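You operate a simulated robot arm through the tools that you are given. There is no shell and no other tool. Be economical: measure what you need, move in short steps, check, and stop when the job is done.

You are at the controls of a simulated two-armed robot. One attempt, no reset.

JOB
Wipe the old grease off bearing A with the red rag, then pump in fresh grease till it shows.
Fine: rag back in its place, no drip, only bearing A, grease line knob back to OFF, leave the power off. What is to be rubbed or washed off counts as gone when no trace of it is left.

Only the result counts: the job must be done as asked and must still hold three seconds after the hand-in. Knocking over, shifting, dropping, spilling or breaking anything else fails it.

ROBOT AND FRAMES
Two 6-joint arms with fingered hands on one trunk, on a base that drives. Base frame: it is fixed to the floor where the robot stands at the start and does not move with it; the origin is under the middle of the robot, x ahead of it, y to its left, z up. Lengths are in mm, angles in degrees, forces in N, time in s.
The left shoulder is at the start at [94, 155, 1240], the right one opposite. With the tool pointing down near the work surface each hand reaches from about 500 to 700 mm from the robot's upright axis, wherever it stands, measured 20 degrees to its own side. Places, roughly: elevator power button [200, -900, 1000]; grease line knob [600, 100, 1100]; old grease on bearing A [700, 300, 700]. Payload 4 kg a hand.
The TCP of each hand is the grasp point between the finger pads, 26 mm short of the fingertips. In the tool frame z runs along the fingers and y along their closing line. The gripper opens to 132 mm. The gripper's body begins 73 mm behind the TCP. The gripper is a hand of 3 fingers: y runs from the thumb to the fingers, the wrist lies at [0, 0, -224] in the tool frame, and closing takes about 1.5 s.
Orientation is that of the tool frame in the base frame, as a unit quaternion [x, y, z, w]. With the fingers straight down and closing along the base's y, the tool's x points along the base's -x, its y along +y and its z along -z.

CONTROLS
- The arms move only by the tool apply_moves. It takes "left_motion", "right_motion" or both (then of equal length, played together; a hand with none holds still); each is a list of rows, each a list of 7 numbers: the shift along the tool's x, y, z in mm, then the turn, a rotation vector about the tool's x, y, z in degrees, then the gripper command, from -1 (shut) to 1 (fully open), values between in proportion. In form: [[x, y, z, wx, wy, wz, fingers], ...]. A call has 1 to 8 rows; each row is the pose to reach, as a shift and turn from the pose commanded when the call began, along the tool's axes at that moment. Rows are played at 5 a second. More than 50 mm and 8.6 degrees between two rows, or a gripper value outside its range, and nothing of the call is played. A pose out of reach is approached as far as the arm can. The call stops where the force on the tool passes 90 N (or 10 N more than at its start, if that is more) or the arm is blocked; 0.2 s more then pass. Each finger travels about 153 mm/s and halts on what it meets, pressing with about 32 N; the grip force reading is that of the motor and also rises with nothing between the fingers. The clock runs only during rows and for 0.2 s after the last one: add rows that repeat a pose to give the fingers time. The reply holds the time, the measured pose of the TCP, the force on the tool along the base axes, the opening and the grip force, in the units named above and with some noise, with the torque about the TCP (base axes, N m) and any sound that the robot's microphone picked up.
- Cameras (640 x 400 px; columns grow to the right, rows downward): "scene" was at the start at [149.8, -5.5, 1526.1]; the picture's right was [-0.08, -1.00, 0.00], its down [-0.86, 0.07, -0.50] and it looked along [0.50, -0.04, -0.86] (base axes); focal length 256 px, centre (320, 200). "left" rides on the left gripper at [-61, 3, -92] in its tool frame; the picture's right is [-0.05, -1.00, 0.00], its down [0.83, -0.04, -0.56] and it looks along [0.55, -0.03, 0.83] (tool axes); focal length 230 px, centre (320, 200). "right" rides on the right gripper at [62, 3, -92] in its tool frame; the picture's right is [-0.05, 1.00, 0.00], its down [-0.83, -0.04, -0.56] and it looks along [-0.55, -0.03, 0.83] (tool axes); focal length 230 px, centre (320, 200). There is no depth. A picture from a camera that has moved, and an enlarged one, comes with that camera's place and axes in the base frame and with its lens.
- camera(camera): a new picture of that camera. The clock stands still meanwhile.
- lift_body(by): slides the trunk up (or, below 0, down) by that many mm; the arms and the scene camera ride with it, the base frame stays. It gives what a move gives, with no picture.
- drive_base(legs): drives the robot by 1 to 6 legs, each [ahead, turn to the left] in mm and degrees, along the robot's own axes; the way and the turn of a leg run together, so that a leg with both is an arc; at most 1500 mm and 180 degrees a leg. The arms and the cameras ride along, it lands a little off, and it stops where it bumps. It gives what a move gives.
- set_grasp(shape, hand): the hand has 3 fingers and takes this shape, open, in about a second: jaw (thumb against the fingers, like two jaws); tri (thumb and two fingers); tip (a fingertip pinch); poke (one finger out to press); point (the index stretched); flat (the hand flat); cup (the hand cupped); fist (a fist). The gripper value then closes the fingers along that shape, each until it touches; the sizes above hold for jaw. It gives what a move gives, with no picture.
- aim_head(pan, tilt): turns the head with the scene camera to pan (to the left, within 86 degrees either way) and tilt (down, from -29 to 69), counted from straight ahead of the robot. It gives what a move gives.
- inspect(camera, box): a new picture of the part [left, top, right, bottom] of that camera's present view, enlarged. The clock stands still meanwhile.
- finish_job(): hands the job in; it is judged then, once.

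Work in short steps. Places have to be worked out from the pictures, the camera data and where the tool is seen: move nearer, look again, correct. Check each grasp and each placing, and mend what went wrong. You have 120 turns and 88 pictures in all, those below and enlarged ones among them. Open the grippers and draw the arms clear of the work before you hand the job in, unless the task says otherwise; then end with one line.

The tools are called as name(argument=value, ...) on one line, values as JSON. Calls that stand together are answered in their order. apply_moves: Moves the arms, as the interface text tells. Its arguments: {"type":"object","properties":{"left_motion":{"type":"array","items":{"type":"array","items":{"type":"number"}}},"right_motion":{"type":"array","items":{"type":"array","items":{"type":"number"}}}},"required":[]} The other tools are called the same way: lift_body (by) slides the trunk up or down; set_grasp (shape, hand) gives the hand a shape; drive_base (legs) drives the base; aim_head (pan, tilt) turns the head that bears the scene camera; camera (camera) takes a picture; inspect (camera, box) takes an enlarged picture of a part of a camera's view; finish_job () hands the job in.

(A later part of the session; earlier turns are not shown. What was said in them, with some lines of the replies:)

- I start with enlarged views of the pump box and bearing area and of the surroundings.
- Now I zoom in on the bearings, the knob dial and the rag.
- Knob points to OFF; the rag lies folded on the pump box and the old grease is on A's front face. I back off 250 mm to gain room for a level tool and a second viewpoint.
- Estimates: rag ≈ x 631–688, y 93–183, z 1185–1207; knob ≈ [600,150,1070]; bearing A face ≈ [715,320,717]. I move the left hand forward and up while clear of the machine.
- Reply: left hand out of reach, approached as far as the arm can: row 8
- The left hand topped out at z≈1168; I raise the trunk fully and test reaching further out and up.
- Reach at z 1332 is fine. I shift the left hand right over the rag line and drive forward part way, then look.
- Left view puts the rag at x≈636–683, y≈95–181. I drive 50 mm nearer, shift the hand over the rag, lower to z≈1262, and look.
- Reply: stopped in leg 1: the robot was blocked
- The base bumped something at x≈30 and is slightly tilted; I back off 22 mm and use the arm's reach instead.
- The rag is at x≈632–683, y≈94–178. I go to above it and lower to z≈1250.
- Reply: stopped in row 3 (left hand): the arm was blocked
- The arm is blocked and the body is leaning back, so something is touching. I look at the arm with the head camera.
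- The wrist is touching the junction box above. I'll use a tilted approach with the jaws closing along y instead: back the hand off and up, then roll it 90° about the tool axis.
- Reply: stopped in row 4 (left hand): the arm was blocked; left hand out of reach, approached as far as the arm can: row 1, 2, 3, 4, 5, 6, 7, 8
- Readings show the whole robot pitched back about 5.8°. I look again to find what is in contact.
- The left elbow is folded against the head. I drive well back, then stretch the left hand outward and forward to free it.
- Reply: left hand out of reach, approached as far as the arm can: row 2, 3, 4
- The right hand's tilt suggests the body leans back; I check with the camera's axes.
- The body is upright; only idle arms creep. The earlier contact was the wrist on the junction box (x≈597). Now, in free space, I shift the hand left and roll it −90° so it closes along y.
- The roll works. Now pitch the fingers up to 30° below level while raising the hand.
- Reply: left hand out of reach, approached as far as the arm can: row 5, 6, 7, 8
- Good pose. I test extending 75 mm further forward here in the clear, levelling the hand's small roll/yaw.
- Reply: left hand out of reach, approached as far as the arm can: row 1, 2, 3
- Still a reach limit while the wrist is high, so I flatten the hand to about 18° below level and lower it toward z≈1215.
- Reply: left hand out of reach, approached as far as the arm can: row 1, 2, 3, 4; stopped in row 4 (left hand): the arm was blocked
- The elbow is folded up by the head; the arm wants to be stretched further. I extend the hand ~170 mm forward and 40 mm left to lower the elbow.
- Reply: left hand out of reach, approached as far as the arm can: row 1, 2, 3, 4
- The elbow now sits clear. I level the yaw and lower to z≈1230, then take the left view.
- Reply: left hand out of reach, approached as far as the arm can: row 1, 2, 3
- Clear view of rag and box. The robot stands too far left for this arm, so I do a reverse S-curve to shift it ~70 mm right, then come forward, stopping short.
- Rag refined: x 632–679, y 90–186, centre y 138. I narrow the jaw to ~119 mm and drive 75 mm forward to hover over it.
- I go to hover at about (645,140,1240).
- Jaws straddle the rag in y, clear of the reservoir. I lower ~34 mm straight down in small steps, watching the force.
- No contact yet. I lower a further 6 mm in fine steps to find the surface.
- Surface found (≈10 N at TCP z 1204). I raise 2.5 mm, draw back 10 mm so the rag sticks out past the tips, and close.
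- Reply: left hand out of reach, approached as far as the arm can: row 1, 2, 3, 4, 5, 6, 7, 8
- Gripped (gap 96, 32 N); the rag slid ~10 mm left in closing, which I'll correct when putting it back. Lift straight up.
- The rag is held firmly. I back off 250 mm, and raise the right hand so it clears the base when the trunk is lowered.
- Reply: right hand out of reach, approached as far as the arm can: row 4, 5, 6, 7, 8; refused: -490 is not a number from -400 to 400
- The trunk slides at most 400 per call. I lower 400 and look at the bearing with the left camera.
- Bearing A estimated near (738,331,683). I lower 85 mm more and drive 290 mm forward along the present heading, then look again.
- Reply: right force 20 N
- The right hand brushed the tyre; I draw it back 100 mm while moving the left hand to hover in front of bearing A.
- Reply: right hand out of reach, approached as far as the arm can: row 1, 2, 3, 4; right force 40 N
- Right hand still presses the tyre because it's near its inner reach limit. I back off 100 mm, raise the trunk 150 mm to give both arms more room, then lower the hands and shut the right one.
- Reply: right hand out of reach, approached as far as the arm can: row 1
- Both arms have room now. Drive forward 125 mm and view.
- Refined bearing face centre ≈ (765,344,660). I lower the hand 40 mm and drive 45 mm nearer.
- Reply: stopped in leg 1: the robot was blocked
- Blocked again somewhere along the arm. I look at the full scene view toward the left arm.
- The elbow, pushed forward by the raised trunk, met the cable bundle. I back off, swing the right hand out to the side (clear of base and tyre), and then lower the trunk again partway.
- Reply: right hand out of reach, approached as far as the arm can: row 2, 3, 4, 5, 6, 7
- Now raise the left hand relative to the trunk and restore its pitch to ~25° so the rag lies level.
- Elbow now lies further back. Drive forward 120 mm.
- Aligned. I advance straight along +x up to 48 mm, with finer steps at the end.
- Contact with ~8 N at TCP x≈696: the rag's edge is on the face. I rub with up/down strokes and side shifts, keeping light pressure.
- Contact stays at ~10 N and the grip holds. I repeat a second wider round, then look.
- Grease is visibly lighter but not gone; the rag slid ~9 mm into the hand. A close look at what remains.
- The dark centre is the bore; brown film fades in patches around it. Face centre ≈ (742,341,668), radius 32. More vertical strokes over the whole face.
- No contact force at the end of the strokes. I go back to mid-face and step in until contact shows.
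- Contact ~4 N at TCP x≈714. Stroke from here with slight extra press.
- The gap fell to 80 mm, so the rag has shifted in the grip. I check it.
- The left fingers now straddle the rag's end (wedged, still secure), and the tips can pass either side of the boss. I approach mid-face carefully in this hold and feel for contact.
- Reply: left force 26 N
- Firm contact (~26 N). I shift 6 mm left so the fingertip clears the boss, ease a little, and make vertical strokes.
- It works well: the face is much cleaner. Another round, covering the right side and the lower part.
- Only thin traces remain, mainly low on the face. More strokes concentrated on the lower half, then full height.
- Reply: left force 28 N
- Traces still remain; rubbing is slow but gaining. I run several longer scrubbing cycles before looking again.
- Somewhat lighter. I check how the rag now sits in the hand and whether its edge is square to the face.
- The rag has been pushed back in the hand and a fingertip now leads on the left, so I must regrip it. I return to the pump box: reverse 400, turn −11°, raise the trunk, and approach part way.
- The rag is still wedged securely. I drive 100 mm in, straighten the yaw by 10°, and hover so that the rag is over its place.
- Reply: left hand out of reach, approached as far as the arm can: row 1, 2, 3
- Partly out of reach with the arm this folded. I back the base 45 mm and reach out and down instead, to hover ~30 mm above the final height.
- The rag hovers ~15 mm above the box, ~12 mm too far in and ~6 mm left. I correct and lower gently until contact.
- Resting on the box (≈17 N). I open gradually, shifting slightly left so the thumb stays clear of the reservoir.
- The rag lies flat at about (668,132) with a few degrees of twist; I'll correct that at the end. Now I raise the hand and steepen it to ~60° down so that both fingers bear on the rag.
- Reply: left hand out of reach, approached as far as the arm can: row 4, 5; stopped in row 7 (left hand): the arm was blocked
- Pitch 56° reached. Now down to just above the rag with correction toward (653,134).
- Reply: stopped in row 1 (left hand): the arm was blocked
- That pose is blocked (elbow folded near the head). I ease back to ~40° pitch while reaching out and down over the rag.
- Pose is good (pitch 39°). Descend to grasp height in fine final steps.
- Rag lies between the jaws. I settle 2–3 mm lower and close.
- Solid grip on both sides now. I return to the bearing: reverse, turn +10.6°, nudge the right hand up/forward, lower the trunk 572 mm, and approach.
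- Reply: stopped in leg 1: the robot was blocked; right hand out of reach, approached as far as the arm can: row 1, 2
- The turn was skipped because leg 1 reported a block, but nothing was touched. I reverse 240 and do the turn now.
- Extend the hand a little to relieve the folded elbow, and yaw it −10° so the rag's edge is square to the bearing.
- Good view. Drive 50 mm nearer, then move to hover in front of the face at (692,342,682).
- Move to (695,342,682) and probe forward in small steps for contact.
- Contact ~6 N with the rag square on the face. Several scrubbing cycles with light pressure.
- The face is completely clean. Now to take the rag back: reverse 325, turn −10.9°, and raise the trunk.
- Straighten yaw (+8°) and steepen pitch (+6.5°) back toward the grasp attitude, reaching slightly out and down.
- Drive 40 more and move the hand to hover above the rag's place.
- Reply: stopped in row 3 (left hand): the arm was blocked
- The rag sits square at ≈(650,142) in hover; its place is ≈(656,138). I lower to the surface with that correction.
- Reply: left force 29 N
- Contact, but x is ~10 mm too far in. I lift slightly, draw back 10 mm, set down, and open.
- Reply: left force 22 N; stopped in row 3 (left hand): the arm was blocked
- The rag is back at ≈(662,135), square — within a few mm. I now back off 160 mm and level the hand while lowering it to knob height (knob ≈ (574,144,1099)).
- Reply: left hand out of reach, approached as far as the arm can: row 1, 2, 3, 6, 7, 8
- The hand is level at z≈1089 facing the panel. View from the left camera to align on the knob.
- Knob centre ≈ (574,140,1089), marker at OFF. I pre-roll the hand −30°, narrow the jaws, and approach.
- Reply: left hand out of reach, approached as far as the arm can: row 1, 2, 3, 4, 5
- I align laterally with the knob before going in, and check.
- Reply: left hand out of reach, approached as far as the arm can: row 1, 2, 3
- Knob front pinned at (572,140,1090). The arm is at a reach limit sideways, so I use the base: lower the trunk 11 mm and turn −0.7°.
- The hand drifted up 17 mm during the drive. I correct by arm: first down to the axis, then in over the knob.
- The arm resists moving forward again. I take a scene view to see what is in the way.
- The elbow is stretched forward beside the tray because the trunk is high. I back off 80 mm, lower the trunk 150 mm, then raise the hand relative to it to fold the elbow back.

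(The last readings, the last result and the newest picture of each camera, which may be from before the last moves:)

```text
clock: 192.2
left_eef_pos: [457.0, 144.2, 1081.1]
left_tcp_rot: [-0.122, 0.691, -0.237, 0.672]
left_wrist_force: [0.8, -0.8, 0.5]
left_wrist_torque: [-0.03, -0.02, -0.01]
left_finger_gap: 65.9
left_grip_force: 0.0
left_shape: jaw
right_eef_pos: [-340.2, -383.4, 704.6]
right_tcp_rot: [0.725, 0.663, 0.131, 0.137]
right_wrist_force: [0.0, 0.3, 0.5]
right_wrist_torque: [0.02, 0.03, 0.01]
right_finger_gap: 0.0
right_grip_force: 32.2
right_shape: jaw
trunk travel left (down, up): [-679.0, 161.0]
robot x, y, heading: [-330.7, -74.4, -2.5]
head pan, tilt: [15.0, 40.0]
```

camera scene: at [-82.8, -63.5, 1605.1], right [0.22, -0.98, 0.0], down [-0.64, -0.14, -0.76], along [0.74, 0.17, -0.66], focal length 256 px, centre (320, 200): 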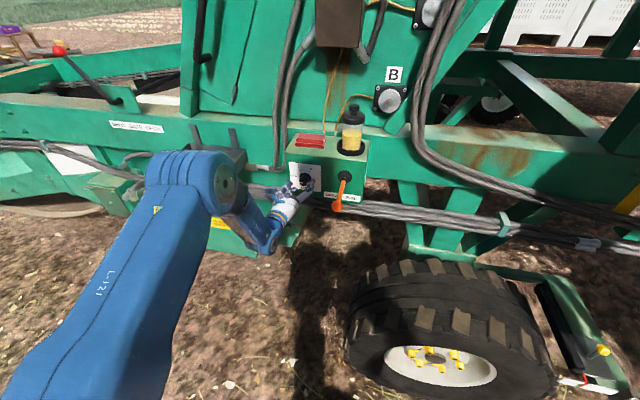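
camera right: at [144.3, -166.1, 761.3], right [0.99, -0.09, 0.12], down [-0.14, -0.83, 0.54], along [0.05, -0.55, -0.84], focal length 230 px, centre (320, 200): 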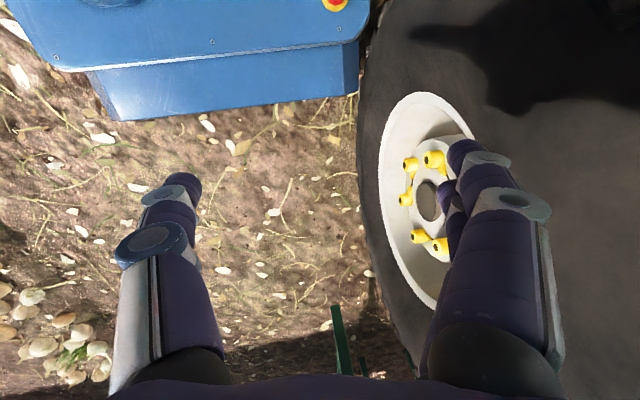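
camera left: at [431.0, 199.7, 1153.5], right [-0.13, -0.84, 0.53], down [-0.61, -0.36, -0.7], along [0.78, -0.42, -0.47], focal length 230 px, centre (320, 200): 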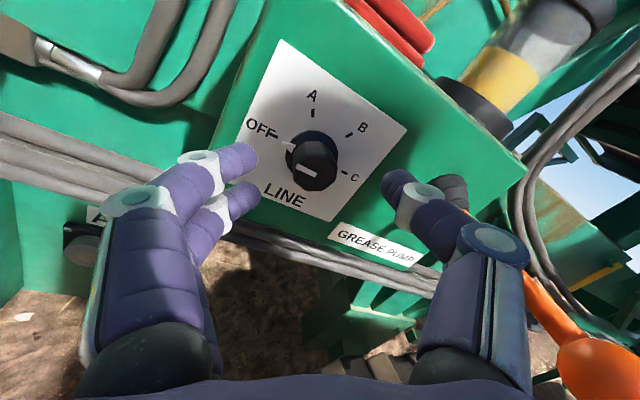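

No more resistance. I straighten the yaw by 9° so the tool points square at the knob, raising to z 1090.

apply_moves(left_motion=[[-4, -2, 0, -3.9, -2.2, 0, 0], [-8, -4, 0, -7.8, -4.4, 0, 0], [-8, -4, 0, -7.8, -4.4, 0, 0]])

drive_base(legs=[[60, 0]])

```text
clock: 193.0
left_eef_pos: [457.8, 155.6, 1085.4]
left_tcp_rot: [-0.131, 0.688, -0.228, 0.676]
left_wrist_force: [0.5, -0.6, 0.2]
left_wrist_torque: [-0.03, 0.03, -0.01]
left_finger_gap: 66.2
left_grip_force: 0.1
left_shape: jaw
left hand out of reach, approached as far as the arm can: row 1, 2, 3
right_eef_pos: [-340.0, -382.9, 704.7]
right_tcp_rot: [0.724, 0.663, 0.131, 0.138]
right_wrist_force: [0.6, -0.2, -0.2]
right_wrist_torque: [0.01, 0.03, 0.03]
right_finger_gap: 0.2
right_grip_force: 32.1
right_shape: jaw
trunk travel left (down, up): [-679.0, 161.0]
robot x, y, heading: [-328.7, -71.5, -2.4]
head pan, tilt: [15.0, 40.0]
```

```text
clock: 194.0
left_eef_pos: [508.1, 151.4, 1091.9]
left_tcp_rot: [-0.132, 0.685, -0.229, 0.679]
left_wrist_force: [-1.1, 0.5, 0.9]
left_wrist_torque: [0.02, 0.06, 0.0]
left_finger_gap: 66.1
left_grip_force: 0.1
left_shape: jaw
right_eef_pos: [-285.6, -385.8, 705.7]
right_tcp_rot: [0.725, 0.661, 0.134, 0.141]
right_wrist_force: [-0.3, 0.0, -0.4]
right_wrist_torque: [-0.06, 0.0, 0.0]
right_finger_gap: 0.3
right_grip_force: 32.3
right_shape: jaw
trunk travel left (down, up): [-679.0, 161.0]
robot x, y, heading: [-269.7, -78.8, -2.5]
head pan, tilt: [15.0, 40.0]
```

Yaw −8° is the arm's limit; acceptable. I advance ~54 mm nearly straight along the tool axis so that the jaws straddle the knob.

apply_moves(left_motion=[[1, 0, 18, 0, 0, 0, 0], [2.5, 0, 36, 0, 0, 0, 0], [3.5, 0, 48, 0, 0, 0, 0], [3.8, 0, 54, 0, 0, 0, 0], [3.8, 0, 54, 0, 0, 0, 0]])

camera(camera="left")

```text
clock: 195.2
left_eef_pos: [550.9, 144.1, 1097.9]
left_tcp_rot: [-0.129, 0.683, -0.231, 0.681]
left_wrist_force: [0.2, 0.5, 0.3]
left_wrist_torque: [-0.01, 0.01, 0.0]
left_finger_gap: 66.1
left_grip_force: 0.0
left_shape: jaw
right_eef_pos: [-292.6, -385.5, 704.5]
right_tcp_rot: [0.724, 0.662, 0.135, 0.142]
right_wrist_force: [-0.6, 0.0, 0.3]
right_wrist_torque: [0.01, -0.05, 0.01]
right_finger_gap: 0.0
right_grip_force: 31.4
right_shape: jaw
trunk travel left (down, up): [-679.0, 161.0]
robot x, y, heading: [-269.9, -78.6, -2.4]
head pan, tilt: [15.0, 40.0]
```

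```text
5 pictures are left
camera left: at [463.4, 189.6, 1147.0], right [-0.14, -0.83, 0.53], down [-0.59, -0.37, -0.72], along [0.8, -0.41, -0.44], focal length 230 px, centre (320, 200)
```

left: 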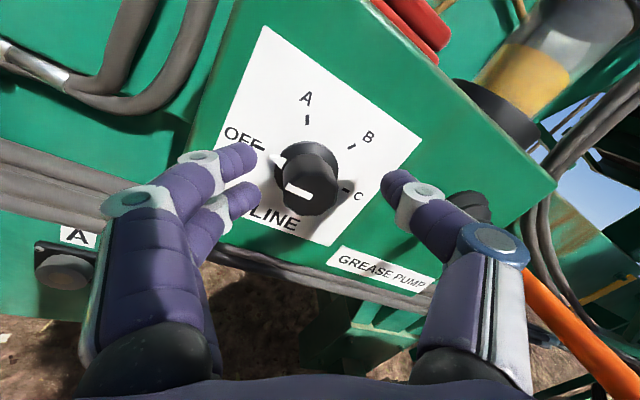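

Knob sits centred between the fingertips. I advance 13 mm more and close on it.

apply_moves(left_motion=[[-0.3, 1, 8, 0, 0, 0, 0], [-0.5, 1.7, 16, 0, 0, 0, 0], [-0.5, 1.7, 16, 0, 0, 0, -0.4], [-0.5, 1.7, 16, 0, 0, 0, -1], [-0.5, 1.7, 16, 0, 0, 0, -1], [-0.5, 1.7, 16, 0, 0, 0, -1]])

```text
clock: 196.6
left_eef_pos: [567.8, 142.5, 1099.7]
left_tcp_rot: [-0.128, 0.682, -0.231, 0.682]
left_wrist_force: [0.7, -2.1, 5.9]
left_wrist_torque: [0.02, -0.03, 0.06]
left_finger_gap: 20.0
left_grip_force: 31.8
left_shape: jaw
right_eef_pos: [-291.5, -385.2, 704.9]
right_tcp_rot: [0.724, 0.661, 0.136, 0.141]
right_wrist_force: [0.8, 0.4, -0.2]
right_wrist_torque: [0.02, 0.02, -0.03]
right_finger_gap: 0.0
right_grip_force: 32.3
right_shape: jaw
trunk travel left (down, up): [-679.0, 161.0]
robot x, y, heading: [-266.9, -74.7, -2.7]
head pan, tilt: [15.0, 40.0]
```

Gripped (gap 20 mm). Turn +60° (clockwise seen from the robot) toward A.

apply_moves(left_motion=[[0, 0, 0, 0, 0, 8, -1], [0, 0, 0, 0, 0, 16, -1], [0, 0, 0, 0, 0, 24, -1], [0, 0, 0, 0, 0, 32, -1], [0, 0, 0, 0, 0, 40, -1], [0, 0, 0, 0, 0, 48, -1], [0, 0, 0, 0, 0, 55, -1], [0, 0, 0, 0, 0, 60, -1]])

inspect(camera="left", box=[200, 60, 440, 210])

```text
clock: 198.4
left_eef_pos: [568.6, 138.0, 1094.3]
left_tcp_rot: [0.233, 0.657, 0.141, 0.703]
left_wrist_force: [-15.7, -21.6, -11.1]
left_wrist_torque: [-0.16, 0.49, -0.41]
left_finger_gap: 18.2
left_grip_force: 32.1
left_shape: jaw
right_eef_pos: [-290.8, -387.1, 702.3]
right_tcp_rot: [0.724, 0.661, 0.137, 0.141]
right_wrist_force: [0.1, -0.1, -0.3]
right_wrist_torque: [0.02, -0.01, -0.03]
right_finger_gap: 0.1
right_grip_force: 32.1
right_shape: jaw
trunk travel left (down, up): [-679.0, 161.0]
robot x, y, heading: [-270.3, -78.0, -2.5]
head pan, tilt: [15.0, 40.0]
```

```text
2.67 times, centred on (320, 135) of left
camera zoom: at [471.0, 122.1, 1147.1], right [-0.11, -0.88, -0.47], down [-0.47, 0.46, -0.75], along [0.87, 0.14, -0.47], focal length 614 px, centre (320, 373)
```

zoom: 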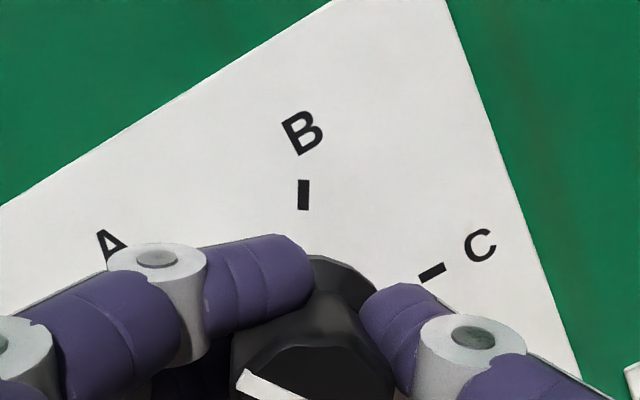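

The marker now points at A. I release the knob and withdraw straight back.

apply_moves(left_motion=[[0, 0, 0, 0, 0, 0, -0.4], [0, 0, 0, 0, 0, 0, 0.1], [0, 0, 0, 0, 0, 0, 0.1], [0, 0, -25, 0, 0, 0, 0.1], [0, 0, -60, 0, 0, 0, 0.1]])

drive_base(legs=[[-170, 0]])

apply_moves(left_motion=[[0, 0, 0, 0, 0, 8, 0.1], [0, 0, 0, 0, 0, 16, 0.1], [0, 0, 0, 0, 0, 24, 0.1], [0, 0, 0, 0, 0, 32, 0.1], [0, 0, 0, 0, 0, 40, 0.1], [0, 0, 0, 0, 0, 48, 0.1], [0, 0, 0, 0, 0, 56, 0.1], [0, 0, 0, 0, 0, 60, 0.1]])

```text
clock: 199.6
left_eef_pos: [508.3, 151.0, 1094.8]
left_tcp_rot: [0.23, 0.655, 0.142, 0.706]
left_wrist_force: [0.1, -0.3, 0.5]
left_wrist_torque: [0.0, 0.03, 0.03]
left_finger_gap: 72.0
left_grip_force: 0.0
left_shape: jaw
right_eef_pos: [-291.7, -384.5, 705.3]
right_tcp_rot: [0.724, 0.661, 0.135, 0.143]
right_wrist_force: [-1.2, 0.4, -0.2]
right_wrist_torque: [-0.02, -0.02, 0.0]
right_finger_gap: 0.0
right_grip_force: 32.1
right_shape: jaw
trunk travel left (down, up): [-679.0, 161.0]
robot x, y, heading: [-272.4, -79.1, -2.5]
head pan, tilt: [15.0, 40.0]
```

```text
clock: 201.1
left_eef_pos: [324.9, 155.6, 1102.0]
left_tcp_rot: [0.229, 0.652, 0.14, 0.708]
left_wrist_force: [0.2, -0.3, -0.2]
left_wrist_torque: [0.0, 0.04, -0.03]
left_finger_gap: 72.1
left_grip_force: 0.0
left_shape: jaw
right_eef_pos: [-472.9, -377.3, 703.8]
right_tcp_rot: [0.724, 0.66, 0.14, 0.147]
right_wrist_force: [-0.8, 0.4, -0.3]
right_wrist_torque: [0.01, 0.0, 0.02]
right_finger_gap: 0.2
right_grip_force: 31.8
right_shape: jaw
trunk travel left (down, up): [-679.0, 161.0]
robot x, y, heading: [-441.4, -67.1, -2.4]
head pan, tilt: [15.0, 40.0]
```

```text
clock: 202.9
left_eef_pos: [353.7, 152.7, 1082.5]
left_tcp_rot: [0.515, 0.475, 0.451, 0.553]
left_wrist_force: [1.1, -0.5, 0.0]
left_wrist_torque: [-0.02, -0.02, 0.04]
left_finger_gap: 72.3
left_grip_force: 0.1
left_shape: jaw
left hand out of reach, approached as far as the arm can: row 8
right_eef_pos: [-455.7, -376.3, 704.8]
right_tcp_rot: [0.726, 0.662, 0.129, 0.136]
right_wrist_force: [0.6, 0.4, -0.5]
right_wrist_torque: [-0.01, 0.06, 0.0]
right_finger_gap: 0.0
right_grip_force: 32.2
right_shape: jaw
trunk travel left (down, up): [-679.0, 161.0]
robot x, y, heading: [-442.6, -67.5, -2.7]
head pan, tilt: [15.0, 40.0]
```

The hand now closes vertically. Turn the robot −9.2° to line up with the lever ball (≈(446,8,1122)), then raise the hand and look.

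drive_base(legs=[[0, -9.2]])

apply_moves(left_motion=[[0, 20, 0, 0, 0, 0, 0.1], [0, 38, 0, 0, 0, 0, 0.1], [0, 38, 0, 0, 0, 0, 0.1]])

camera(camera="left")

```text
clock: 204.0
left_eef_pos: [377.2, 25.2, 1083.1]
left_tcp_rot: [0.551, 0.432, 0.405, 0.588]
left_wrist_force: [0.4, 0.6, 0.1]
left_wrist_torque: [-0.01, -0.03, -0.01]
left_finger_gap: 72.2
left_grip_force: 0.0
left_shape: jaw
right_eef_pos: [-505.2, -370.1, 705.3]
right_tcp_rot: [0.776, 0.602, 0.118, 0.147]
right_wrist_force: [-0.9, 0.5, -0.2]
right_wrist_torque: [-0.04, -0.01, 0.01]
right_finger_gap: 0.0
right_grip_force: 32.1
right_shape: jaw
trunk travel left (down, up): [-679.0, 161.0]
robot x, y, heading: [-440.3, -69.6, -11.8]
head pan, tilt: [15.0, 40.0]
```

```text
clock: 204.8
left_eef_pos: [360.8, 30.0, 1138.0]
left_tcp_rot: [0.546, 0.429, 0.403, 0.597]
left_wrist_force: [0.9, 0.0, -0.3]
left_wrist_torque: [-0.05, -0.01, 0.0]
left_finger_gap: 72.6
left_grip_force: 0.1
left_shape: jaw
left hand out of reach, approached as far as the arm can: row 1, 2, 3
right_eef_pos: [-515.2, -364.5, 705.0]
right_tcp_rot: [0.774, 0.602, 0.123, 0.153]
right_wrist_force: [-0.7, -0.7, -0.1]
right_wrist_torque: [-0.02, -0.01, 0.03]
right_finger_gap: 0.0
right_grip_force: 31.5
right_shape: jaw
trunk travel left (down, up): [-679.0, 161.0]
robot x, y, heading: [-438.6, -70.1, -11.8]
head pan, tilt: [15.0, 40.0]
```

```text
3 pictures are left
camera left: at [254.7, 0.0, 1141.4], right [0.0, -0.13, -0.99], down [-0.27, 0.95, -0.12], along [0.96, 0.27, -0.04], focal length 230 px, centre (320, 200)
```

left: 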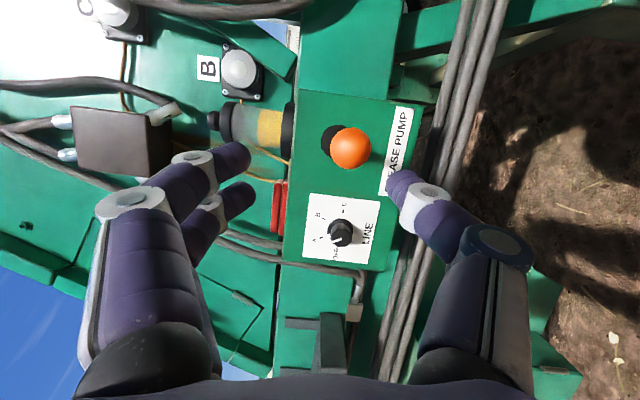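

Ball centre pinned at (446,7,1115). I lower the hand 22 mm first, then drive 70 mm to bring the jaws around the ball.

apply_moves(left_motion=[[-3, -12, 0, 0, 0, 0, 0.1], [-5, -23, 0, 0, 0, 0, 0.1], [-5, -23, 0, 0, 0, 0, 0.1]])

drive_base(legs=[[60, 0]])

```text
clock: 205.6
left_eef_pos: [364.0, 22.7, 1113.9]
left_tcp_rot: [0.545, 0.43, 0.403, 0.596]
left_wrist_force: [-0.2, -0.2, 0.6]
left_wrist_torque: [-0.01, 0.02, -0.01]
left_finger_gap: 72.8
left_grip_force: 0.1
left_shape: jaw
left hand out of reach, approached as far as the arm can: row 1, 2
right_eef_pos: [-515.4, -366.5, 705.3]
right_tcp_rot: [0.775, 0.601, 0.123, 0.152]
right_wrist_force: [-0.2, -0.3, 0.2]
right_wrist_torque: [0.02, -0.03, 0.0]
right_finger_gap: 0.0
right_grip_force: 32.1
right_shape: jaw
trunk travel left (down, up): [-679.0, 161.0]
robot x, y, heading: [-441.3, -64.2, -11.7]
head pan, tilt: [15.0, 40.0]
```

```text
clock: 206.5
left_eef_pos: [418.3, 10.7, 1118.4]
left_tcp_rot: [0.545, 0.427, 0.404, 0.598]
left_wrist_force: [-1.1, -0.3, 1.1]
left_wrist_torque: [0.01, 0.08, -0.01]
left_finger_gap: 72.5
left_grip_force: 0.1
left_shape: jaw
right_eef_pos: [-460.4, -378.3, 704.8]
right_tcp_rot: [0.774, 0.602, 0.124, 0.154]
right_wrist_force: [0.1, -0.1, 0.4]
right_wrist_torque: [-0.02, -0.02, -0.01]
right_finger_gap: 0.0
right_grip_force: 32.3
right_shape: jaw
trunk travel left (down, up): [-679.0, 161.0]
robot x, y, heading: [-382.8, -82.2, -12.0]
head pan, tilt: [15.0, 40.0]
```

Advance the last 26 mm by arm and close on the ball.

apply_moves(left_motion=[[2, -2, 13, 0, 0, 0, 0.1], [4.4, -3.8, 26, 0, 0, 0, 0.1], [4.4, -3.8, 26, 0, 0, 0, -0.3], [4.4, -3.8, 26, 0, 0, 0, -0.8], [4.4, -3.8, 26, 0, 0, 0, -1], [4.4, -3.8, 26, 0, 0, 0, -1]])

```text
clock: 207.9
left_eef_pos: [441.5, 7.3, 1115.7]
left_tcp_rot: [0.544, 0.427, 0.404, 0.599]
left_wrist_force: [42.9, -10.9, -8.1]
left_wrist_torque: [-0.04, 0.0, 0.05]
left_finger_gap: 4.4
left_grip_force: 31.9
left_shape: jaw
right_eef_pos: [-461.2, -377.3, 705.5]
right_tcp_rot: [0.774, 0.602, 0.123, 0.152]
right_wrist_force: [-0.4, 0.3, -0.2]
right_wrist_torque: [-0.03, -0.01, 0.03]
right_finger_gap: 0.2
right_grip_force: 31.3
right_shape: jaw
trunk travel left (down, up): [-679.0, 161.0]
robot x, y, heading: [-379.2, -81.6, -11.8]
head pan, tilt: [15.0, 40.0]
```

The fingers have closed around the neck behind the ball (pulling +x), so the lever is captured. I try a gentle downward stroke and watch force/sound.

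apply_moves(left_motion=[[1, -10, 3, 0, 0, 0, -1], [1, -20, 3, 0, 0, 0, -1], [1, -30, 4, 0, 0, 0, -1], [1, -40, 6, 0, 0, 0, -1], [1, -40, 6, 0, 0, 0, -1]])

```text
clock: 209.1
left_eef_pos: [444.4, 5.6, 1084.7]
left_tcp_rot: [0.541, 0.423, 0.406, 0.602]
left_wrist_force: [36.2, 0.4, 16.7]
left_wrist_torque: [-0.06, -0.88, 0.26]
left_finger_gap: 2.2
left_grip_force: 32.2
left_shape: jaw
right_eef_pos: [-463.5, -375.5, 704.6]
right_tcp_rot: [0.775, 0.601, 0.124, 0.154]
right_wrist_force: [0.2, -0.1, -0.4]
right_wrist_torque: [0.01, -0.01, 0.02]
right_finger_gap: 0.0
right_grip_force: 31.8
right_shape: jaw
trunk travel left (down, up): [-679.0, 161.0]
robot x, y, heading: [-381.1, -80.8, -12.0]
head pan, tilt: [15.0, 40.0]
```

The lever gives with ~17 N. Continue the stroke down along its arc.

apply_moves(left_motion=[[1, -15, 3, 0, 0, 0, -1], [3, -30, 8, 0, 0, 0, -1], [5, -45, 14, 0, 0, 0, -1], [7, -58, 21, 0, 0, 0, -1], [7, -58, 21, 0, 0, 0, -1]])

```text
clock: 210.3
left_eef_pos: [457.6, 2.4, 1037.7]
left_tcp_rot: [0.54, 0.418, 0.406, 0.607]
left_wrist_force: [6.7, 6.3, 24.9]
left_wrist_torque: [-0.31, -1.23, 0.6]
left_finger_gap: 5.9
left_grip_force: 31.8
left_shape: jaw
right_eef_pos: [-471.5, -375.9, 705.4]
right_tcp_rot: [0.774, 0.599, 0.128, 0.159]
right_wrist_force: [0.6, -0.9, -0.2]
right_wrist_torque: [0.04, 0.02, 0.0]
right_finger_gap: 0.1
right_grip_force: 32.1
right_shape: jaw
trunk travel left (down, up): [-679.0, 161.0]
robot x, y, heading: [-384.5, -82.4, -12.0]
head pan, tilt: [15.0, 40.0]
```

About 32° down, no sound yet. Return the lever up along the arc.

apply_moves(left_motion=[[-2, 15, -6, 0, 0, 0, -1], [-4, 30, -11, 0, 0, 0, -1], [-6, 45, -15, 0, 0, 0, -1], [-7, 62, -18, 0, 0, 0, -1], [-7, 80, -19, 0, 0, 0, -1], [-7, 80, -19, 0, 0, 0, -1]])

```text
clock: 211.7
left_eef_pos: [441.5, 2.7, 1103.5]
left_tcp_rot: [0.544, 0.424, 0.405, 0.6]
left_wrist_force: [13.7, -18.4, -0.8]
left_wrist_torque: [-0.06, 0.52, -0.21]
left_finger_gap: 4.0
left_grip_force: 31.9
left_shape: jaw
right_eef_pos: [-464.6, -378.4, 702.9]
right_tcp_rot: [0.774, 0.601, 0.126, 0.154]
right_wrist_force: [-0.4, -0.7, 0.2]
right_wrist_torque: [-0.04, 0.01, -0.03]
right_finger_gap: 0.1
right_grip_force: 32.1
right_shape: jaw
trunk travel left (down, up): [-679.0, 161.0]
robot x, y, heading: [-378.0, -80.9, -12.1]
head pan, tilt: [15.0, 40.0]
```

One full stroke done. A second full stroke (down and back up).

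apply_moves(left_motion=[[2, -20, 4, 0, 0, 0, -1], [3, -42, 9, 0, 0, 0, -1], [5, -62, 15, 0, 0, 0, -1], [6, -78, 20, 0, 0, 0, -1], [6, -78, 20, 0, 0, 0, -1], [4, -50, 12, 0, 0, 0, -1], [2, -20, 4, 0, 0, 0, -1], [1, 12, 0, 0, 0, 0, -1]])

aim_head(pan=36, tilt=36)

inspect(camera="scene", box=[240, 150, 400, 250])

```text
clock: 213.5
left_eef_pos: [443.4, 0.8, 1111.4]
left_tcp_rot: [0.548, 0.425, 0.404, 0.597]
left_wrist_force: [15.2, -33.3, -10.8]
left_wrist_torque: [0.1, 0.59, -0.31]
left_finger_gap: 3.1
left_grip_force: 31.9
left_shape: jaw
right_eef_pos: [-463.9, -379.8, 703.2]
right_tcp_rot: [0.775, 0.6, 0.126, 0.152]
right_wrist_force: [-0.5, 0.0, 0.0]
right_wrist_torque: [-0.02, -0.04, -0.03]
right_finger_gap: 0.0
right_grip_force: 32.0
right_shape: jaw
trunk travel left (down, up): [-679.0, 161.0]
robot x, y, heading: [-380.7, -82.7, -11.8]
head pan, tilt: [15.0, 40.0]
```

```text
clock: 214.4
left_eef_pos: [443.9, 0.3, 1113.0]
left_tcp_rot: [0.546, 0.423, 0.405, 0.599]
left_wrist_force: [8.4, -33.3, -17.4]
left_wrist_torque: [0.01, 0.46, -0.27]
left_finger_gap: 3.2
left_grip_force: 31.9
left_shape: jaw
right_eef_pos: [-464.8, -379.9, 702.3]
right_tcp_rot: [0.775, 0.6, 0.127, 0.152]
right_wrist_force: [-0.2, -0.2, 0.3]
right_wrist_torque: [-0.01, -0.02, 0.0]
right_finger_gap: 0.0
right_grip_force: 31.7
right_shape: jaw
trunk travel left (down, up): [-679.0, 161.0]
robot x, y, heading: [-384.0, -83.4, -11.9]
head pan, tilt: [36.0, 36.0]
```

```text
4.00 times, centred on (320, 200) of scene
camera zoom: at [-215.7, -71.3, 1460.5], right [0.41, -0.91, -0.02], down [-0.56, -0.23, -0.8], along [0.73, 0.34, -0.6], focal length 1022 px, centre (320, 200)
```

zoom: 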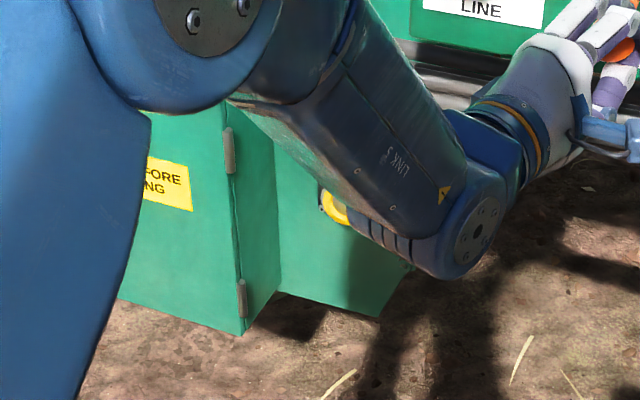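

Fresh yellow grease shows on bearing A, so pumping stops. I relax the side force and open the jaws, then withdraw straight back.

apply_moves(left_motion=[[5, 1, 0, 0, 0, 0, -1], [5, 1, 0, 0, 0, 0, -0.5], [5, 1, 0, 0, 0, 0, 0], [5, 1, 0, 0, 0, 0, 0.3], [5, 1, 0, 0, 0, 0, 0.3]])

apply_moves(left_motion=[[0, 0, -30, 0, 0, 0, 0.3], [0, 0, -65, 0, 0, 0, 0.3]])

drive_base(legs=[[-60, 0]])

drive_base(legs=[[0, 9.3]])

```text
clock: 215.6
left_eef_pos: [441.9, 13.4, 1119.7]
left_tcp_rot: [0.539, 0.424, 0.406, 0.604]
left_wrist_force: [0.3, 0.3, 0.2]
left_wrist_torque: [0.01, 0.01, -0.03]
left_finger_gap: 85.1
left_grip_force: 0.0
left_shape: jaw
right_eef_pos: [-467.2, -375.9, 705.7]
right_tcp_rot: [0.774, 0.6, 0.125, 0.157]
right_wrist_force: [-1.0, 0.2, 0.9]
right_wrist_torque: [-0.04, -0.02, -0.01]
right_finger_gap: 0.0
right_grip_force: 32.6
right_shape: jaw
trunk travel left (down, up): [-679.0, 161.0]
robot x, y, heading: [-381.1, -81.2, -11.7]
head pan, tilt: [36.0, 36.0]
```

```text
clock: 216.2
left_eef_pos: [404.4, 18.8, 1117.8]
left_tcp_rot: [0.539, 0.427, 0.396, 0.609]
left_wrist_force: [0.2, -0.3, 0.4]
left_wrist_torque: [0.05, 0.02, 0.03]
left_finger_gap: 85.2
left_grip_force: 0.1
left_shape: jaw
left hand out of reach, approached as far as the arm can: row 2
right_eef_pos: [-465.7, -376.6, 704.5]
right_tcp_rot: [0.774, 0.6, 0.126, 0.157]
right_wrist_force: [-0.1, -0.1, -0.7]
right_wrist_torque: [0.0, 0.0, 0.02]
right_finger_gap: 0.0
right_grip_force: 31.6
right_shape: jaw
trunk travel left (down, up): [-679.0, 161.0]
robot x, y, heading: [-380.8, -80.0, -11.9]
head pan, tilt: [36.0, 36.0]
```

```text
clock: 217.2
left_eef_pos: [346.8, 29.7, 1113.5]
left_tcp_rot: [0.542, 0.429, 0.394, 0.606]
left_wrist_force: [-0.3, 0.8, -0.4]
left_wrist_torque: [-0.02, 0.0, 0.0]
left_finger_gap: 85.4
left_grip_force: 0.0
left_shape: jaw
right_eef_pos: [-527.8, -363.8, 704.5]
right_tcp_rot: [0.773, 0.602, 0.128, 0.156]
right_wrist_force: [-0.7, 0.3, 0.3]
right_wrist_torque: [0.0, 0.02, -0.03]
right_finger_gap: 0.2
right_grip_force: 32.0
right_shape: jaw
trunk travel left (down, up): [-679.0, 161.0]
robot x, y, heading: [-440.2, -68.7, -11.9]
head pan, tilt: [36.0, 36.0]
```

```text
clock: 218.2
left_eef_pos: [342.1, 157.9, 1097.0]
left_tcp_rot: [0.509, 0.478, 0.435, 0.568]
left_wrist_force: [0.0, -1.1, -0.3]
left_wrist_torque: [0.0, 0.01, -0.01]
left_finger_gap: 85.8
left_grip_force: 0.0
left_shape: jaw
right_eef_pos: [-463.4, -373.9, 705.0]
right_tcp_rot: [0.721, 0.666, 0.132, 0.138]
right_wrist_force: [0.9, -0.1, -0.5]
right_wrist_torque: [-0.02, 0.03, 0.01]
right_finger_gap: 0.0
right_grip_force: 32.3
right_shape: jaw
trunk travel left (down, up): [-679.0, 161.0]
robot x, y, heading: [-444.1, -75.9, -2.5]
head pan, tilt: [36.0, 36.0]
```

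Roll back −60° (to the attitude used at A).

apply_moves(left_motion=[[0, 0, 0, 0, 0, -8, 0.1], [0, 0, 0, 0, 0, -16, 0.1], [0, 0, 0, 0, 0, -24, 0.1], [0, 0, 0, 0, 0, -32, 0.1], [0, 0, 0, 0, 0, -40, 0.1], [0, 0, 0, 0, 0, -48, 0.1], [0, 0, 0, 0, 0, -56, 0.1], [0, 0, 0, 0, 0, -60, 0.1]])

drive_base(legs=[[165, 0]])

```text
clock: 220.1
left_eef_pos: [319.1, 155.9, 1113.6]
left_tcp_rot: [0.2, 0.66, 0.095, 0.718]
left_wrist_force: [0.6, 0.3, -0.3]
left_wrist_torque: [-0.02, 0.0, -0.01]
left_finger_gap: 73.1
left_grip_force: 0.0
left_shape: jaw
right_eef_pos: [-477.1, -372.1, 704.6]
right_tcp_rot: [0.721, 0.664, 0.137, 0.143]
right_wrist_force: [-0.2, -0.3, 0.1]
right_wrist_torque: [0.0, -0.02, 0.02]
right_finger_gap: 0.4
right_grip_force: 32.2
right_shape: jaw
trunk travel left (down, up): [-679.0, 161.0]
robot x, y, heading: [-440.7, -67.1, -2.2]
head pan, tilt: [36.0, 36.0]
```

```text
clock: 221.5
left_eef_pos: [453.4, 151.9, 1133.8]
left_tcp_rot: [0.199, 0.651, 0.098, 0.726]
left_wrist_force: [1.3, 0.6, 0.7]
left_wrist_torque: [-0.03, -0.01, -0.03]
left_finger_gap: 73.3
left_grip_force: 0.0
left_shape: jaw
right_eef_pos: [-334.0, -380.4, 704.1]
right_tcp_rot: [0.719, 0.662, 0.148, 0.154]
right_wrist_force: [-1.0, -0.5, -0.8]
right_wrist_torque: [0.06, -0.04, 0.04]
right_finger_gap: 0.0
right_grip_force: 32.2
right_shape: jaw
trunk travel left (down, up): [-679.0, 161.0]
robot x, y, heading: [-278.4, -78.4, -2.3]
head pan, tilt: [36.0, 36.0]
```

The hand drifted up; I bring it to (525,147,1095) and level the pitch.

apply_moves(left_motion=[[14, -4, 23, 0.6, 1.4, -0.2, 0.1], [29, -8, 46, 1.2, 2.8, -0.5, 0.1], [43, -12.4, 69, 1.8, 4.1, -0.7, 0.1], [43, -12.4, 69, 1.8, 4.1, -0.7, 0.1]])

```text
clock: 222.5
left_eef_pos: [553.0, 145.1, 1072.2]
left_tcp_rot: [0.204, 0.688, 0.088, 0.691]
left_wrist_force: [-0.3, 0.5, -0.1]
left_wrist_torque: [-0.02, 0.03, 0.01]
left_finger_gap: 72.8
left_grip_force: 0.1
left_shape: jaw
right_eef_pos: [-314.8, -381.3, 704.8]
right_tcp_rot: [0.722, 0.663, 0.137, 0.143]
right_wrist_force: [-0.3, 0.1, -0.5]
right_wrist_torque: [-0.02, -0.01, 0.01]
right_finger_gap: 0.0
right_grip_force: 32.0
right_shape: jaw
trunk travel left (down, up): [-679.0, 161.0]
robot x, y, heading: [-279.1, -78.9, -2.6]
head pan, tilt: [36.0, 36.0]
```

Overshot low (z 1072), no contact. Pull straight back, then up to the knob axis, and look.

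apply_moves(left_motion=[[0, 0, -32, 0, 0, 0, 0.1], [-10, 4, -32, 0, 0, 0, 0.1], [-20.6, 8, -32, 0, 0, 0, 0.1], [-20.6, 8, -32, 0, 0, 0, 0.1]])

camera(camera="left")

```text
clock: 223.5
left_eef_pos: [521.8, 148.6, 1094.0]
left_tcp_rot: [0.204, 0.689, 0.088, 0.69]
left_wrist_force: [0.9, 0.5, 0.8]
left_wrist_torque: [0.0, 0.01, 0.0]
left_finger_gap: 72.5
left_grip_force: 0.0
left_shape: jaw
right_eef_pos: [-313.2, -380.5, 703.7]
right_tcp_rot: [0.721, 0.664, 0.136, 0.141]
right_wrist_force: [0.2, 0.5, -0.4]
right_wrist_torque: [0.01, 0.02, -0.01]
right_finger_gap: 0.0
right_grip_force: 31.7
right_shape: jaw
trunk travel left (down, up): [-679.0, 161.0]
robot x, y, heading: [-276.7, -78.0, -2.7]
head pan, tilt: [36.0, 36.0]
```

```text
1 pictures are left
camera left: at [430.5, 141.3, 1154.4], right [-0.16, -0.92, -0.35], down [-0.52, 0.38, -0.76], along [0.84, 0.06, -0.55], focal length 230 px, centre (320, 200)
```

left: 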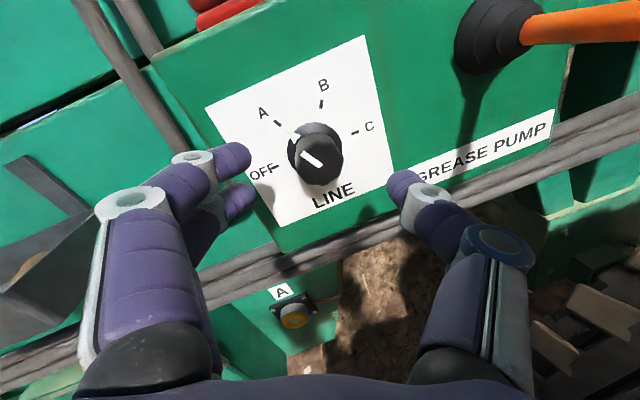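

Marker is on A, and bearing A shows a yellow ring of fresh grease. Knob at (572,142,1089). I advance 44 mm and grip it.

apply_moves(left_motion=[[1, 0.5, 18, 0, 0, 0, 0.1], [2, 1, 34, 0, 0, 0, 0.1], [2.6, 1.7, 44, 0, 0, 0, 0.1], [2.6, 1.7, 44, 0, 0, 0, -0.3], [2.6, 1.7, 44, 0, 0, 0, -0.8], [2.6, 1.7, 44, 0, 0, 0, -1], [2.6, 1.7, 44, 0, 0, 0, -1]])

```text
clock: 225.1
left_eef_pos: [568.1, 141.4, 1091.9]
left_tcp_rot: [0.205, 0.689, 0.088, 0.69]
left_wrist_force: [-1.7, -0.7, 2.9]
left_wrist_torque: [0.02, -0.06, 0.13]
left_finger_gap: 22.8
left_grip_force: 31.7
left_shape: jaw
right_eef_pos: [-311.8, -380.6, 704.7]
right_tcp_rot: [0.722, 0.664, 0.135, 0.141]
right_wrist_force: [-0.3, -1.2, -0.8]
right_wrist_torque: [0.0, -0.04, 0.01]
right_finger_gap: 0.1
right_grip_force: 31.9
right_shape: jaw
trunk travel left (down, up): [-679.0, 161.0]
robot x, y, heading: [-276.8, -80.5, -2.8]
head pan, tilt: [36.0, 36.0]
```

Gripped cleanly. Turn −60° back to OFF.

apply_moves(left_motion=[[0, 0, 0, 0, 0, -8, -1], [0, 0, 0, 0, 0, -16, -1], [0, 0, 0, 0, 0, -24, -1], [0, 0, 0, 0, 0, -32, -1], [0, 0, 0, 0, 0, -40, -1], [0, 0, 0, 0, 0, -48, -1], [0, 0, 0, 0, 0, -56, -1], [0, 0, 0, 0, 0, -62, -1]])

```text
clock: 226.9
left_eef_pos: [569.3, 145.0, 1093.8]
left_tcp_rot: [-0.181, 0.694, -0.281, 0.637]
left_wrist_force: [0.3, 3.8, 7.9]
left_wrist_torque: [0.3, -0.36, 0.16]
left_finger_gap: 22.3
left_grip_force: 32.2
left_shape: jaw
right_eef_pos: [-312.3, -379.7, 704.7]
right_tcp_rot: [0.721, 0.664, 0.136, 0.142]
right_wrist_force: [-0.8, 0.1, -0.2]
right_wrist_torque: [0.02, 0.01, 0.01]
right_finger_gap: 0.0
right_grip_force: 32.2
right_shape: jaw
trunk travel left (down, up): [-679.0, 161.0]
robot x, y, heading: [-276.7, -79.1, -2.6]
head pan, tilt: [36.0, 36.0]
```

Turned ~63°. Release, withdraw 55 mm, and use the last picture to verify.

apply_moves(left_motion=[[0, 0, 0, 0, 0, 0, -0.4], [0, 0, 0, 0, 0, 0, 0.1], [0, 0, 0, 0, 0, 0, 0.1], [0, 0, -25, 0, 0, 0, 0.1], [0, 0, -55, 0, 0, 0, 0.1]])

camera(camera="left")

```text
clock: 228.1
left_eef_pos: [512.4, 152.7, 1095.7]
left_tcp_rot: [-0.18, 0.695, -0.28, 0.637]
left_wrist_force: [-0.8, 0.4, -0.1]
left_wrist_torque: [0.0, -0.01, 0.01]
left_finger_gap: 72.0
left_grip_force: 0.0
left_shape: jaw
right_eef_pos: [-312.6, -380.6, 704.4]
right_tcp_rot: [0.721, 0.664, 0.136, 0.142]
right_wrist_force: [0.2, 1.2, 0.7]
right_wrist_torque: [-0.01, 0.01, 0.01]
right_finger_gap: 0.1
right_grip_force: 32.0
right_shape: jaw
trunk travel left (down, up): [-679.0, 161.0]
robot x, y, heading: [-275.0, -79.6, -2.6]
head pan, tilt: [36.0, 36.0]
```

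```text
0 pictures are left
camera left: at [430.0, 207.8, 1144.4], right [-0.1, -0.75, 0.66], down [-0.65, -0.45, -0.61], along [0.75, -0.49, -0.44], focal length 230 px, centre (320, 200)
```

left: 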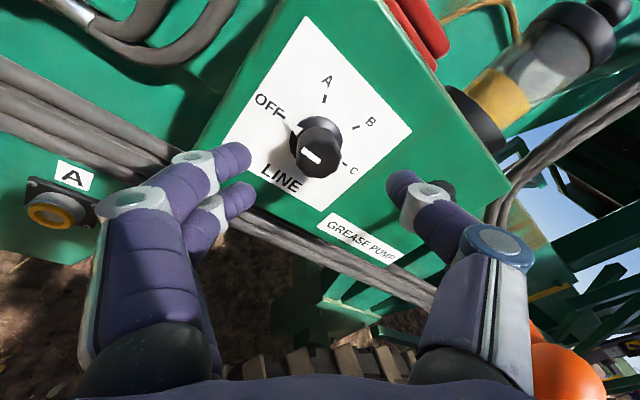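

The knob reads OFF and bearing A shows a neat yellow ring with no drip. I back the robot away and open both hands.

drive_base(legs=[[-250, 0]])

apply_moves(left_motion=[[0, 0, 0, 0, 0, 0, 1], [0, 0, 0, 0, 0, 0, 1], [0, 0, 0, 0, 0, 0, 1]], right_motion=[[0, 0, 0, 0, 0, 0, 1], [0, 0, 0, 0, 0, 0, 1], [0, 0, 0, 0, 0, 0, 1]])

```text
clock: 229.9
left_eef_pos: [263.5, 163.9, 1093.6]
left_tcp_rot: [-0.18, 0.696, -0.281, 0.636]
left_wrist_force: [0.0, 0.0, 0.5]
left_wrist_torque: [-0.04, -0.02, 0.0]
left_finger_gap: 71.8
left_grip_force: 0.1
left_shape: jaw
right_eef_pos: [-564.3, -369.9, 705.3]
right_tcp_rot: [0.721, 0.664, 0.139, 0.144]
right_wrist_force: [-0.2, 0.4, -1.1]
right_wrist_torque: [0.0, -0.02, 0.01]
right_finger_gap: 0.2
right_grip_force: 32.0
right_shape: jaw
trunk travel left (down, up): [-679.0, 161.0]
robot x, y, heading: [-522.2, -68.9, -2.7]
head pan, tilt: [36.0, 36.0]
```

```text
clock: 230.7
left_eef_pos: [274.3, 162.2, 1088.3]
left_tcp_rot: [-0.18, 0.699, -0.281, 0.633]
left_wrist_force: [1.0, -0.3, 0.3]
left_wrist_torque: [-0.01, 0.04, -0.04]
left_finger_gap: 132.2
left_grip_force: 0.0
left_shape: jaw
right_eef_pos: [-558.2, -369.9, 705.1]
right_tcp_rot: [0.723, 0.664, 0.133, 0.139]
right_wrist_force: [-0.5, -1.0, 0.7]
right_wrist_torque: [-0.01, 0.0, 0.02]
right_finger_gap: 132.0
right_grip_force: 0.0
right_shape: jaw
trunk travel left (down, up): [-679.0, 161.0]
robot x, y, heading: [-521.0, -66.7, -2.8]
head pan, tilt: [36.0, 36.0]
```

Both hands are open and clear, the rag is in its place, the knob is at OFF and the power was not touched. I hand the job in.

finish_job()

```text
The job is handed in.
```

I wiped bearing A clean with the red rag and pumped in fresh grease until a yellow ring showed, with no drip in my last picture. The knob is back at OFF and I never touched the power. The rag is back on the pump box, about 5 mm from where it started. While I was working, the right hand brushed the tyre, the left wrist touched the junction box above the pump, and the left elbow touched the cable bundle. I saw nothing moved by these.
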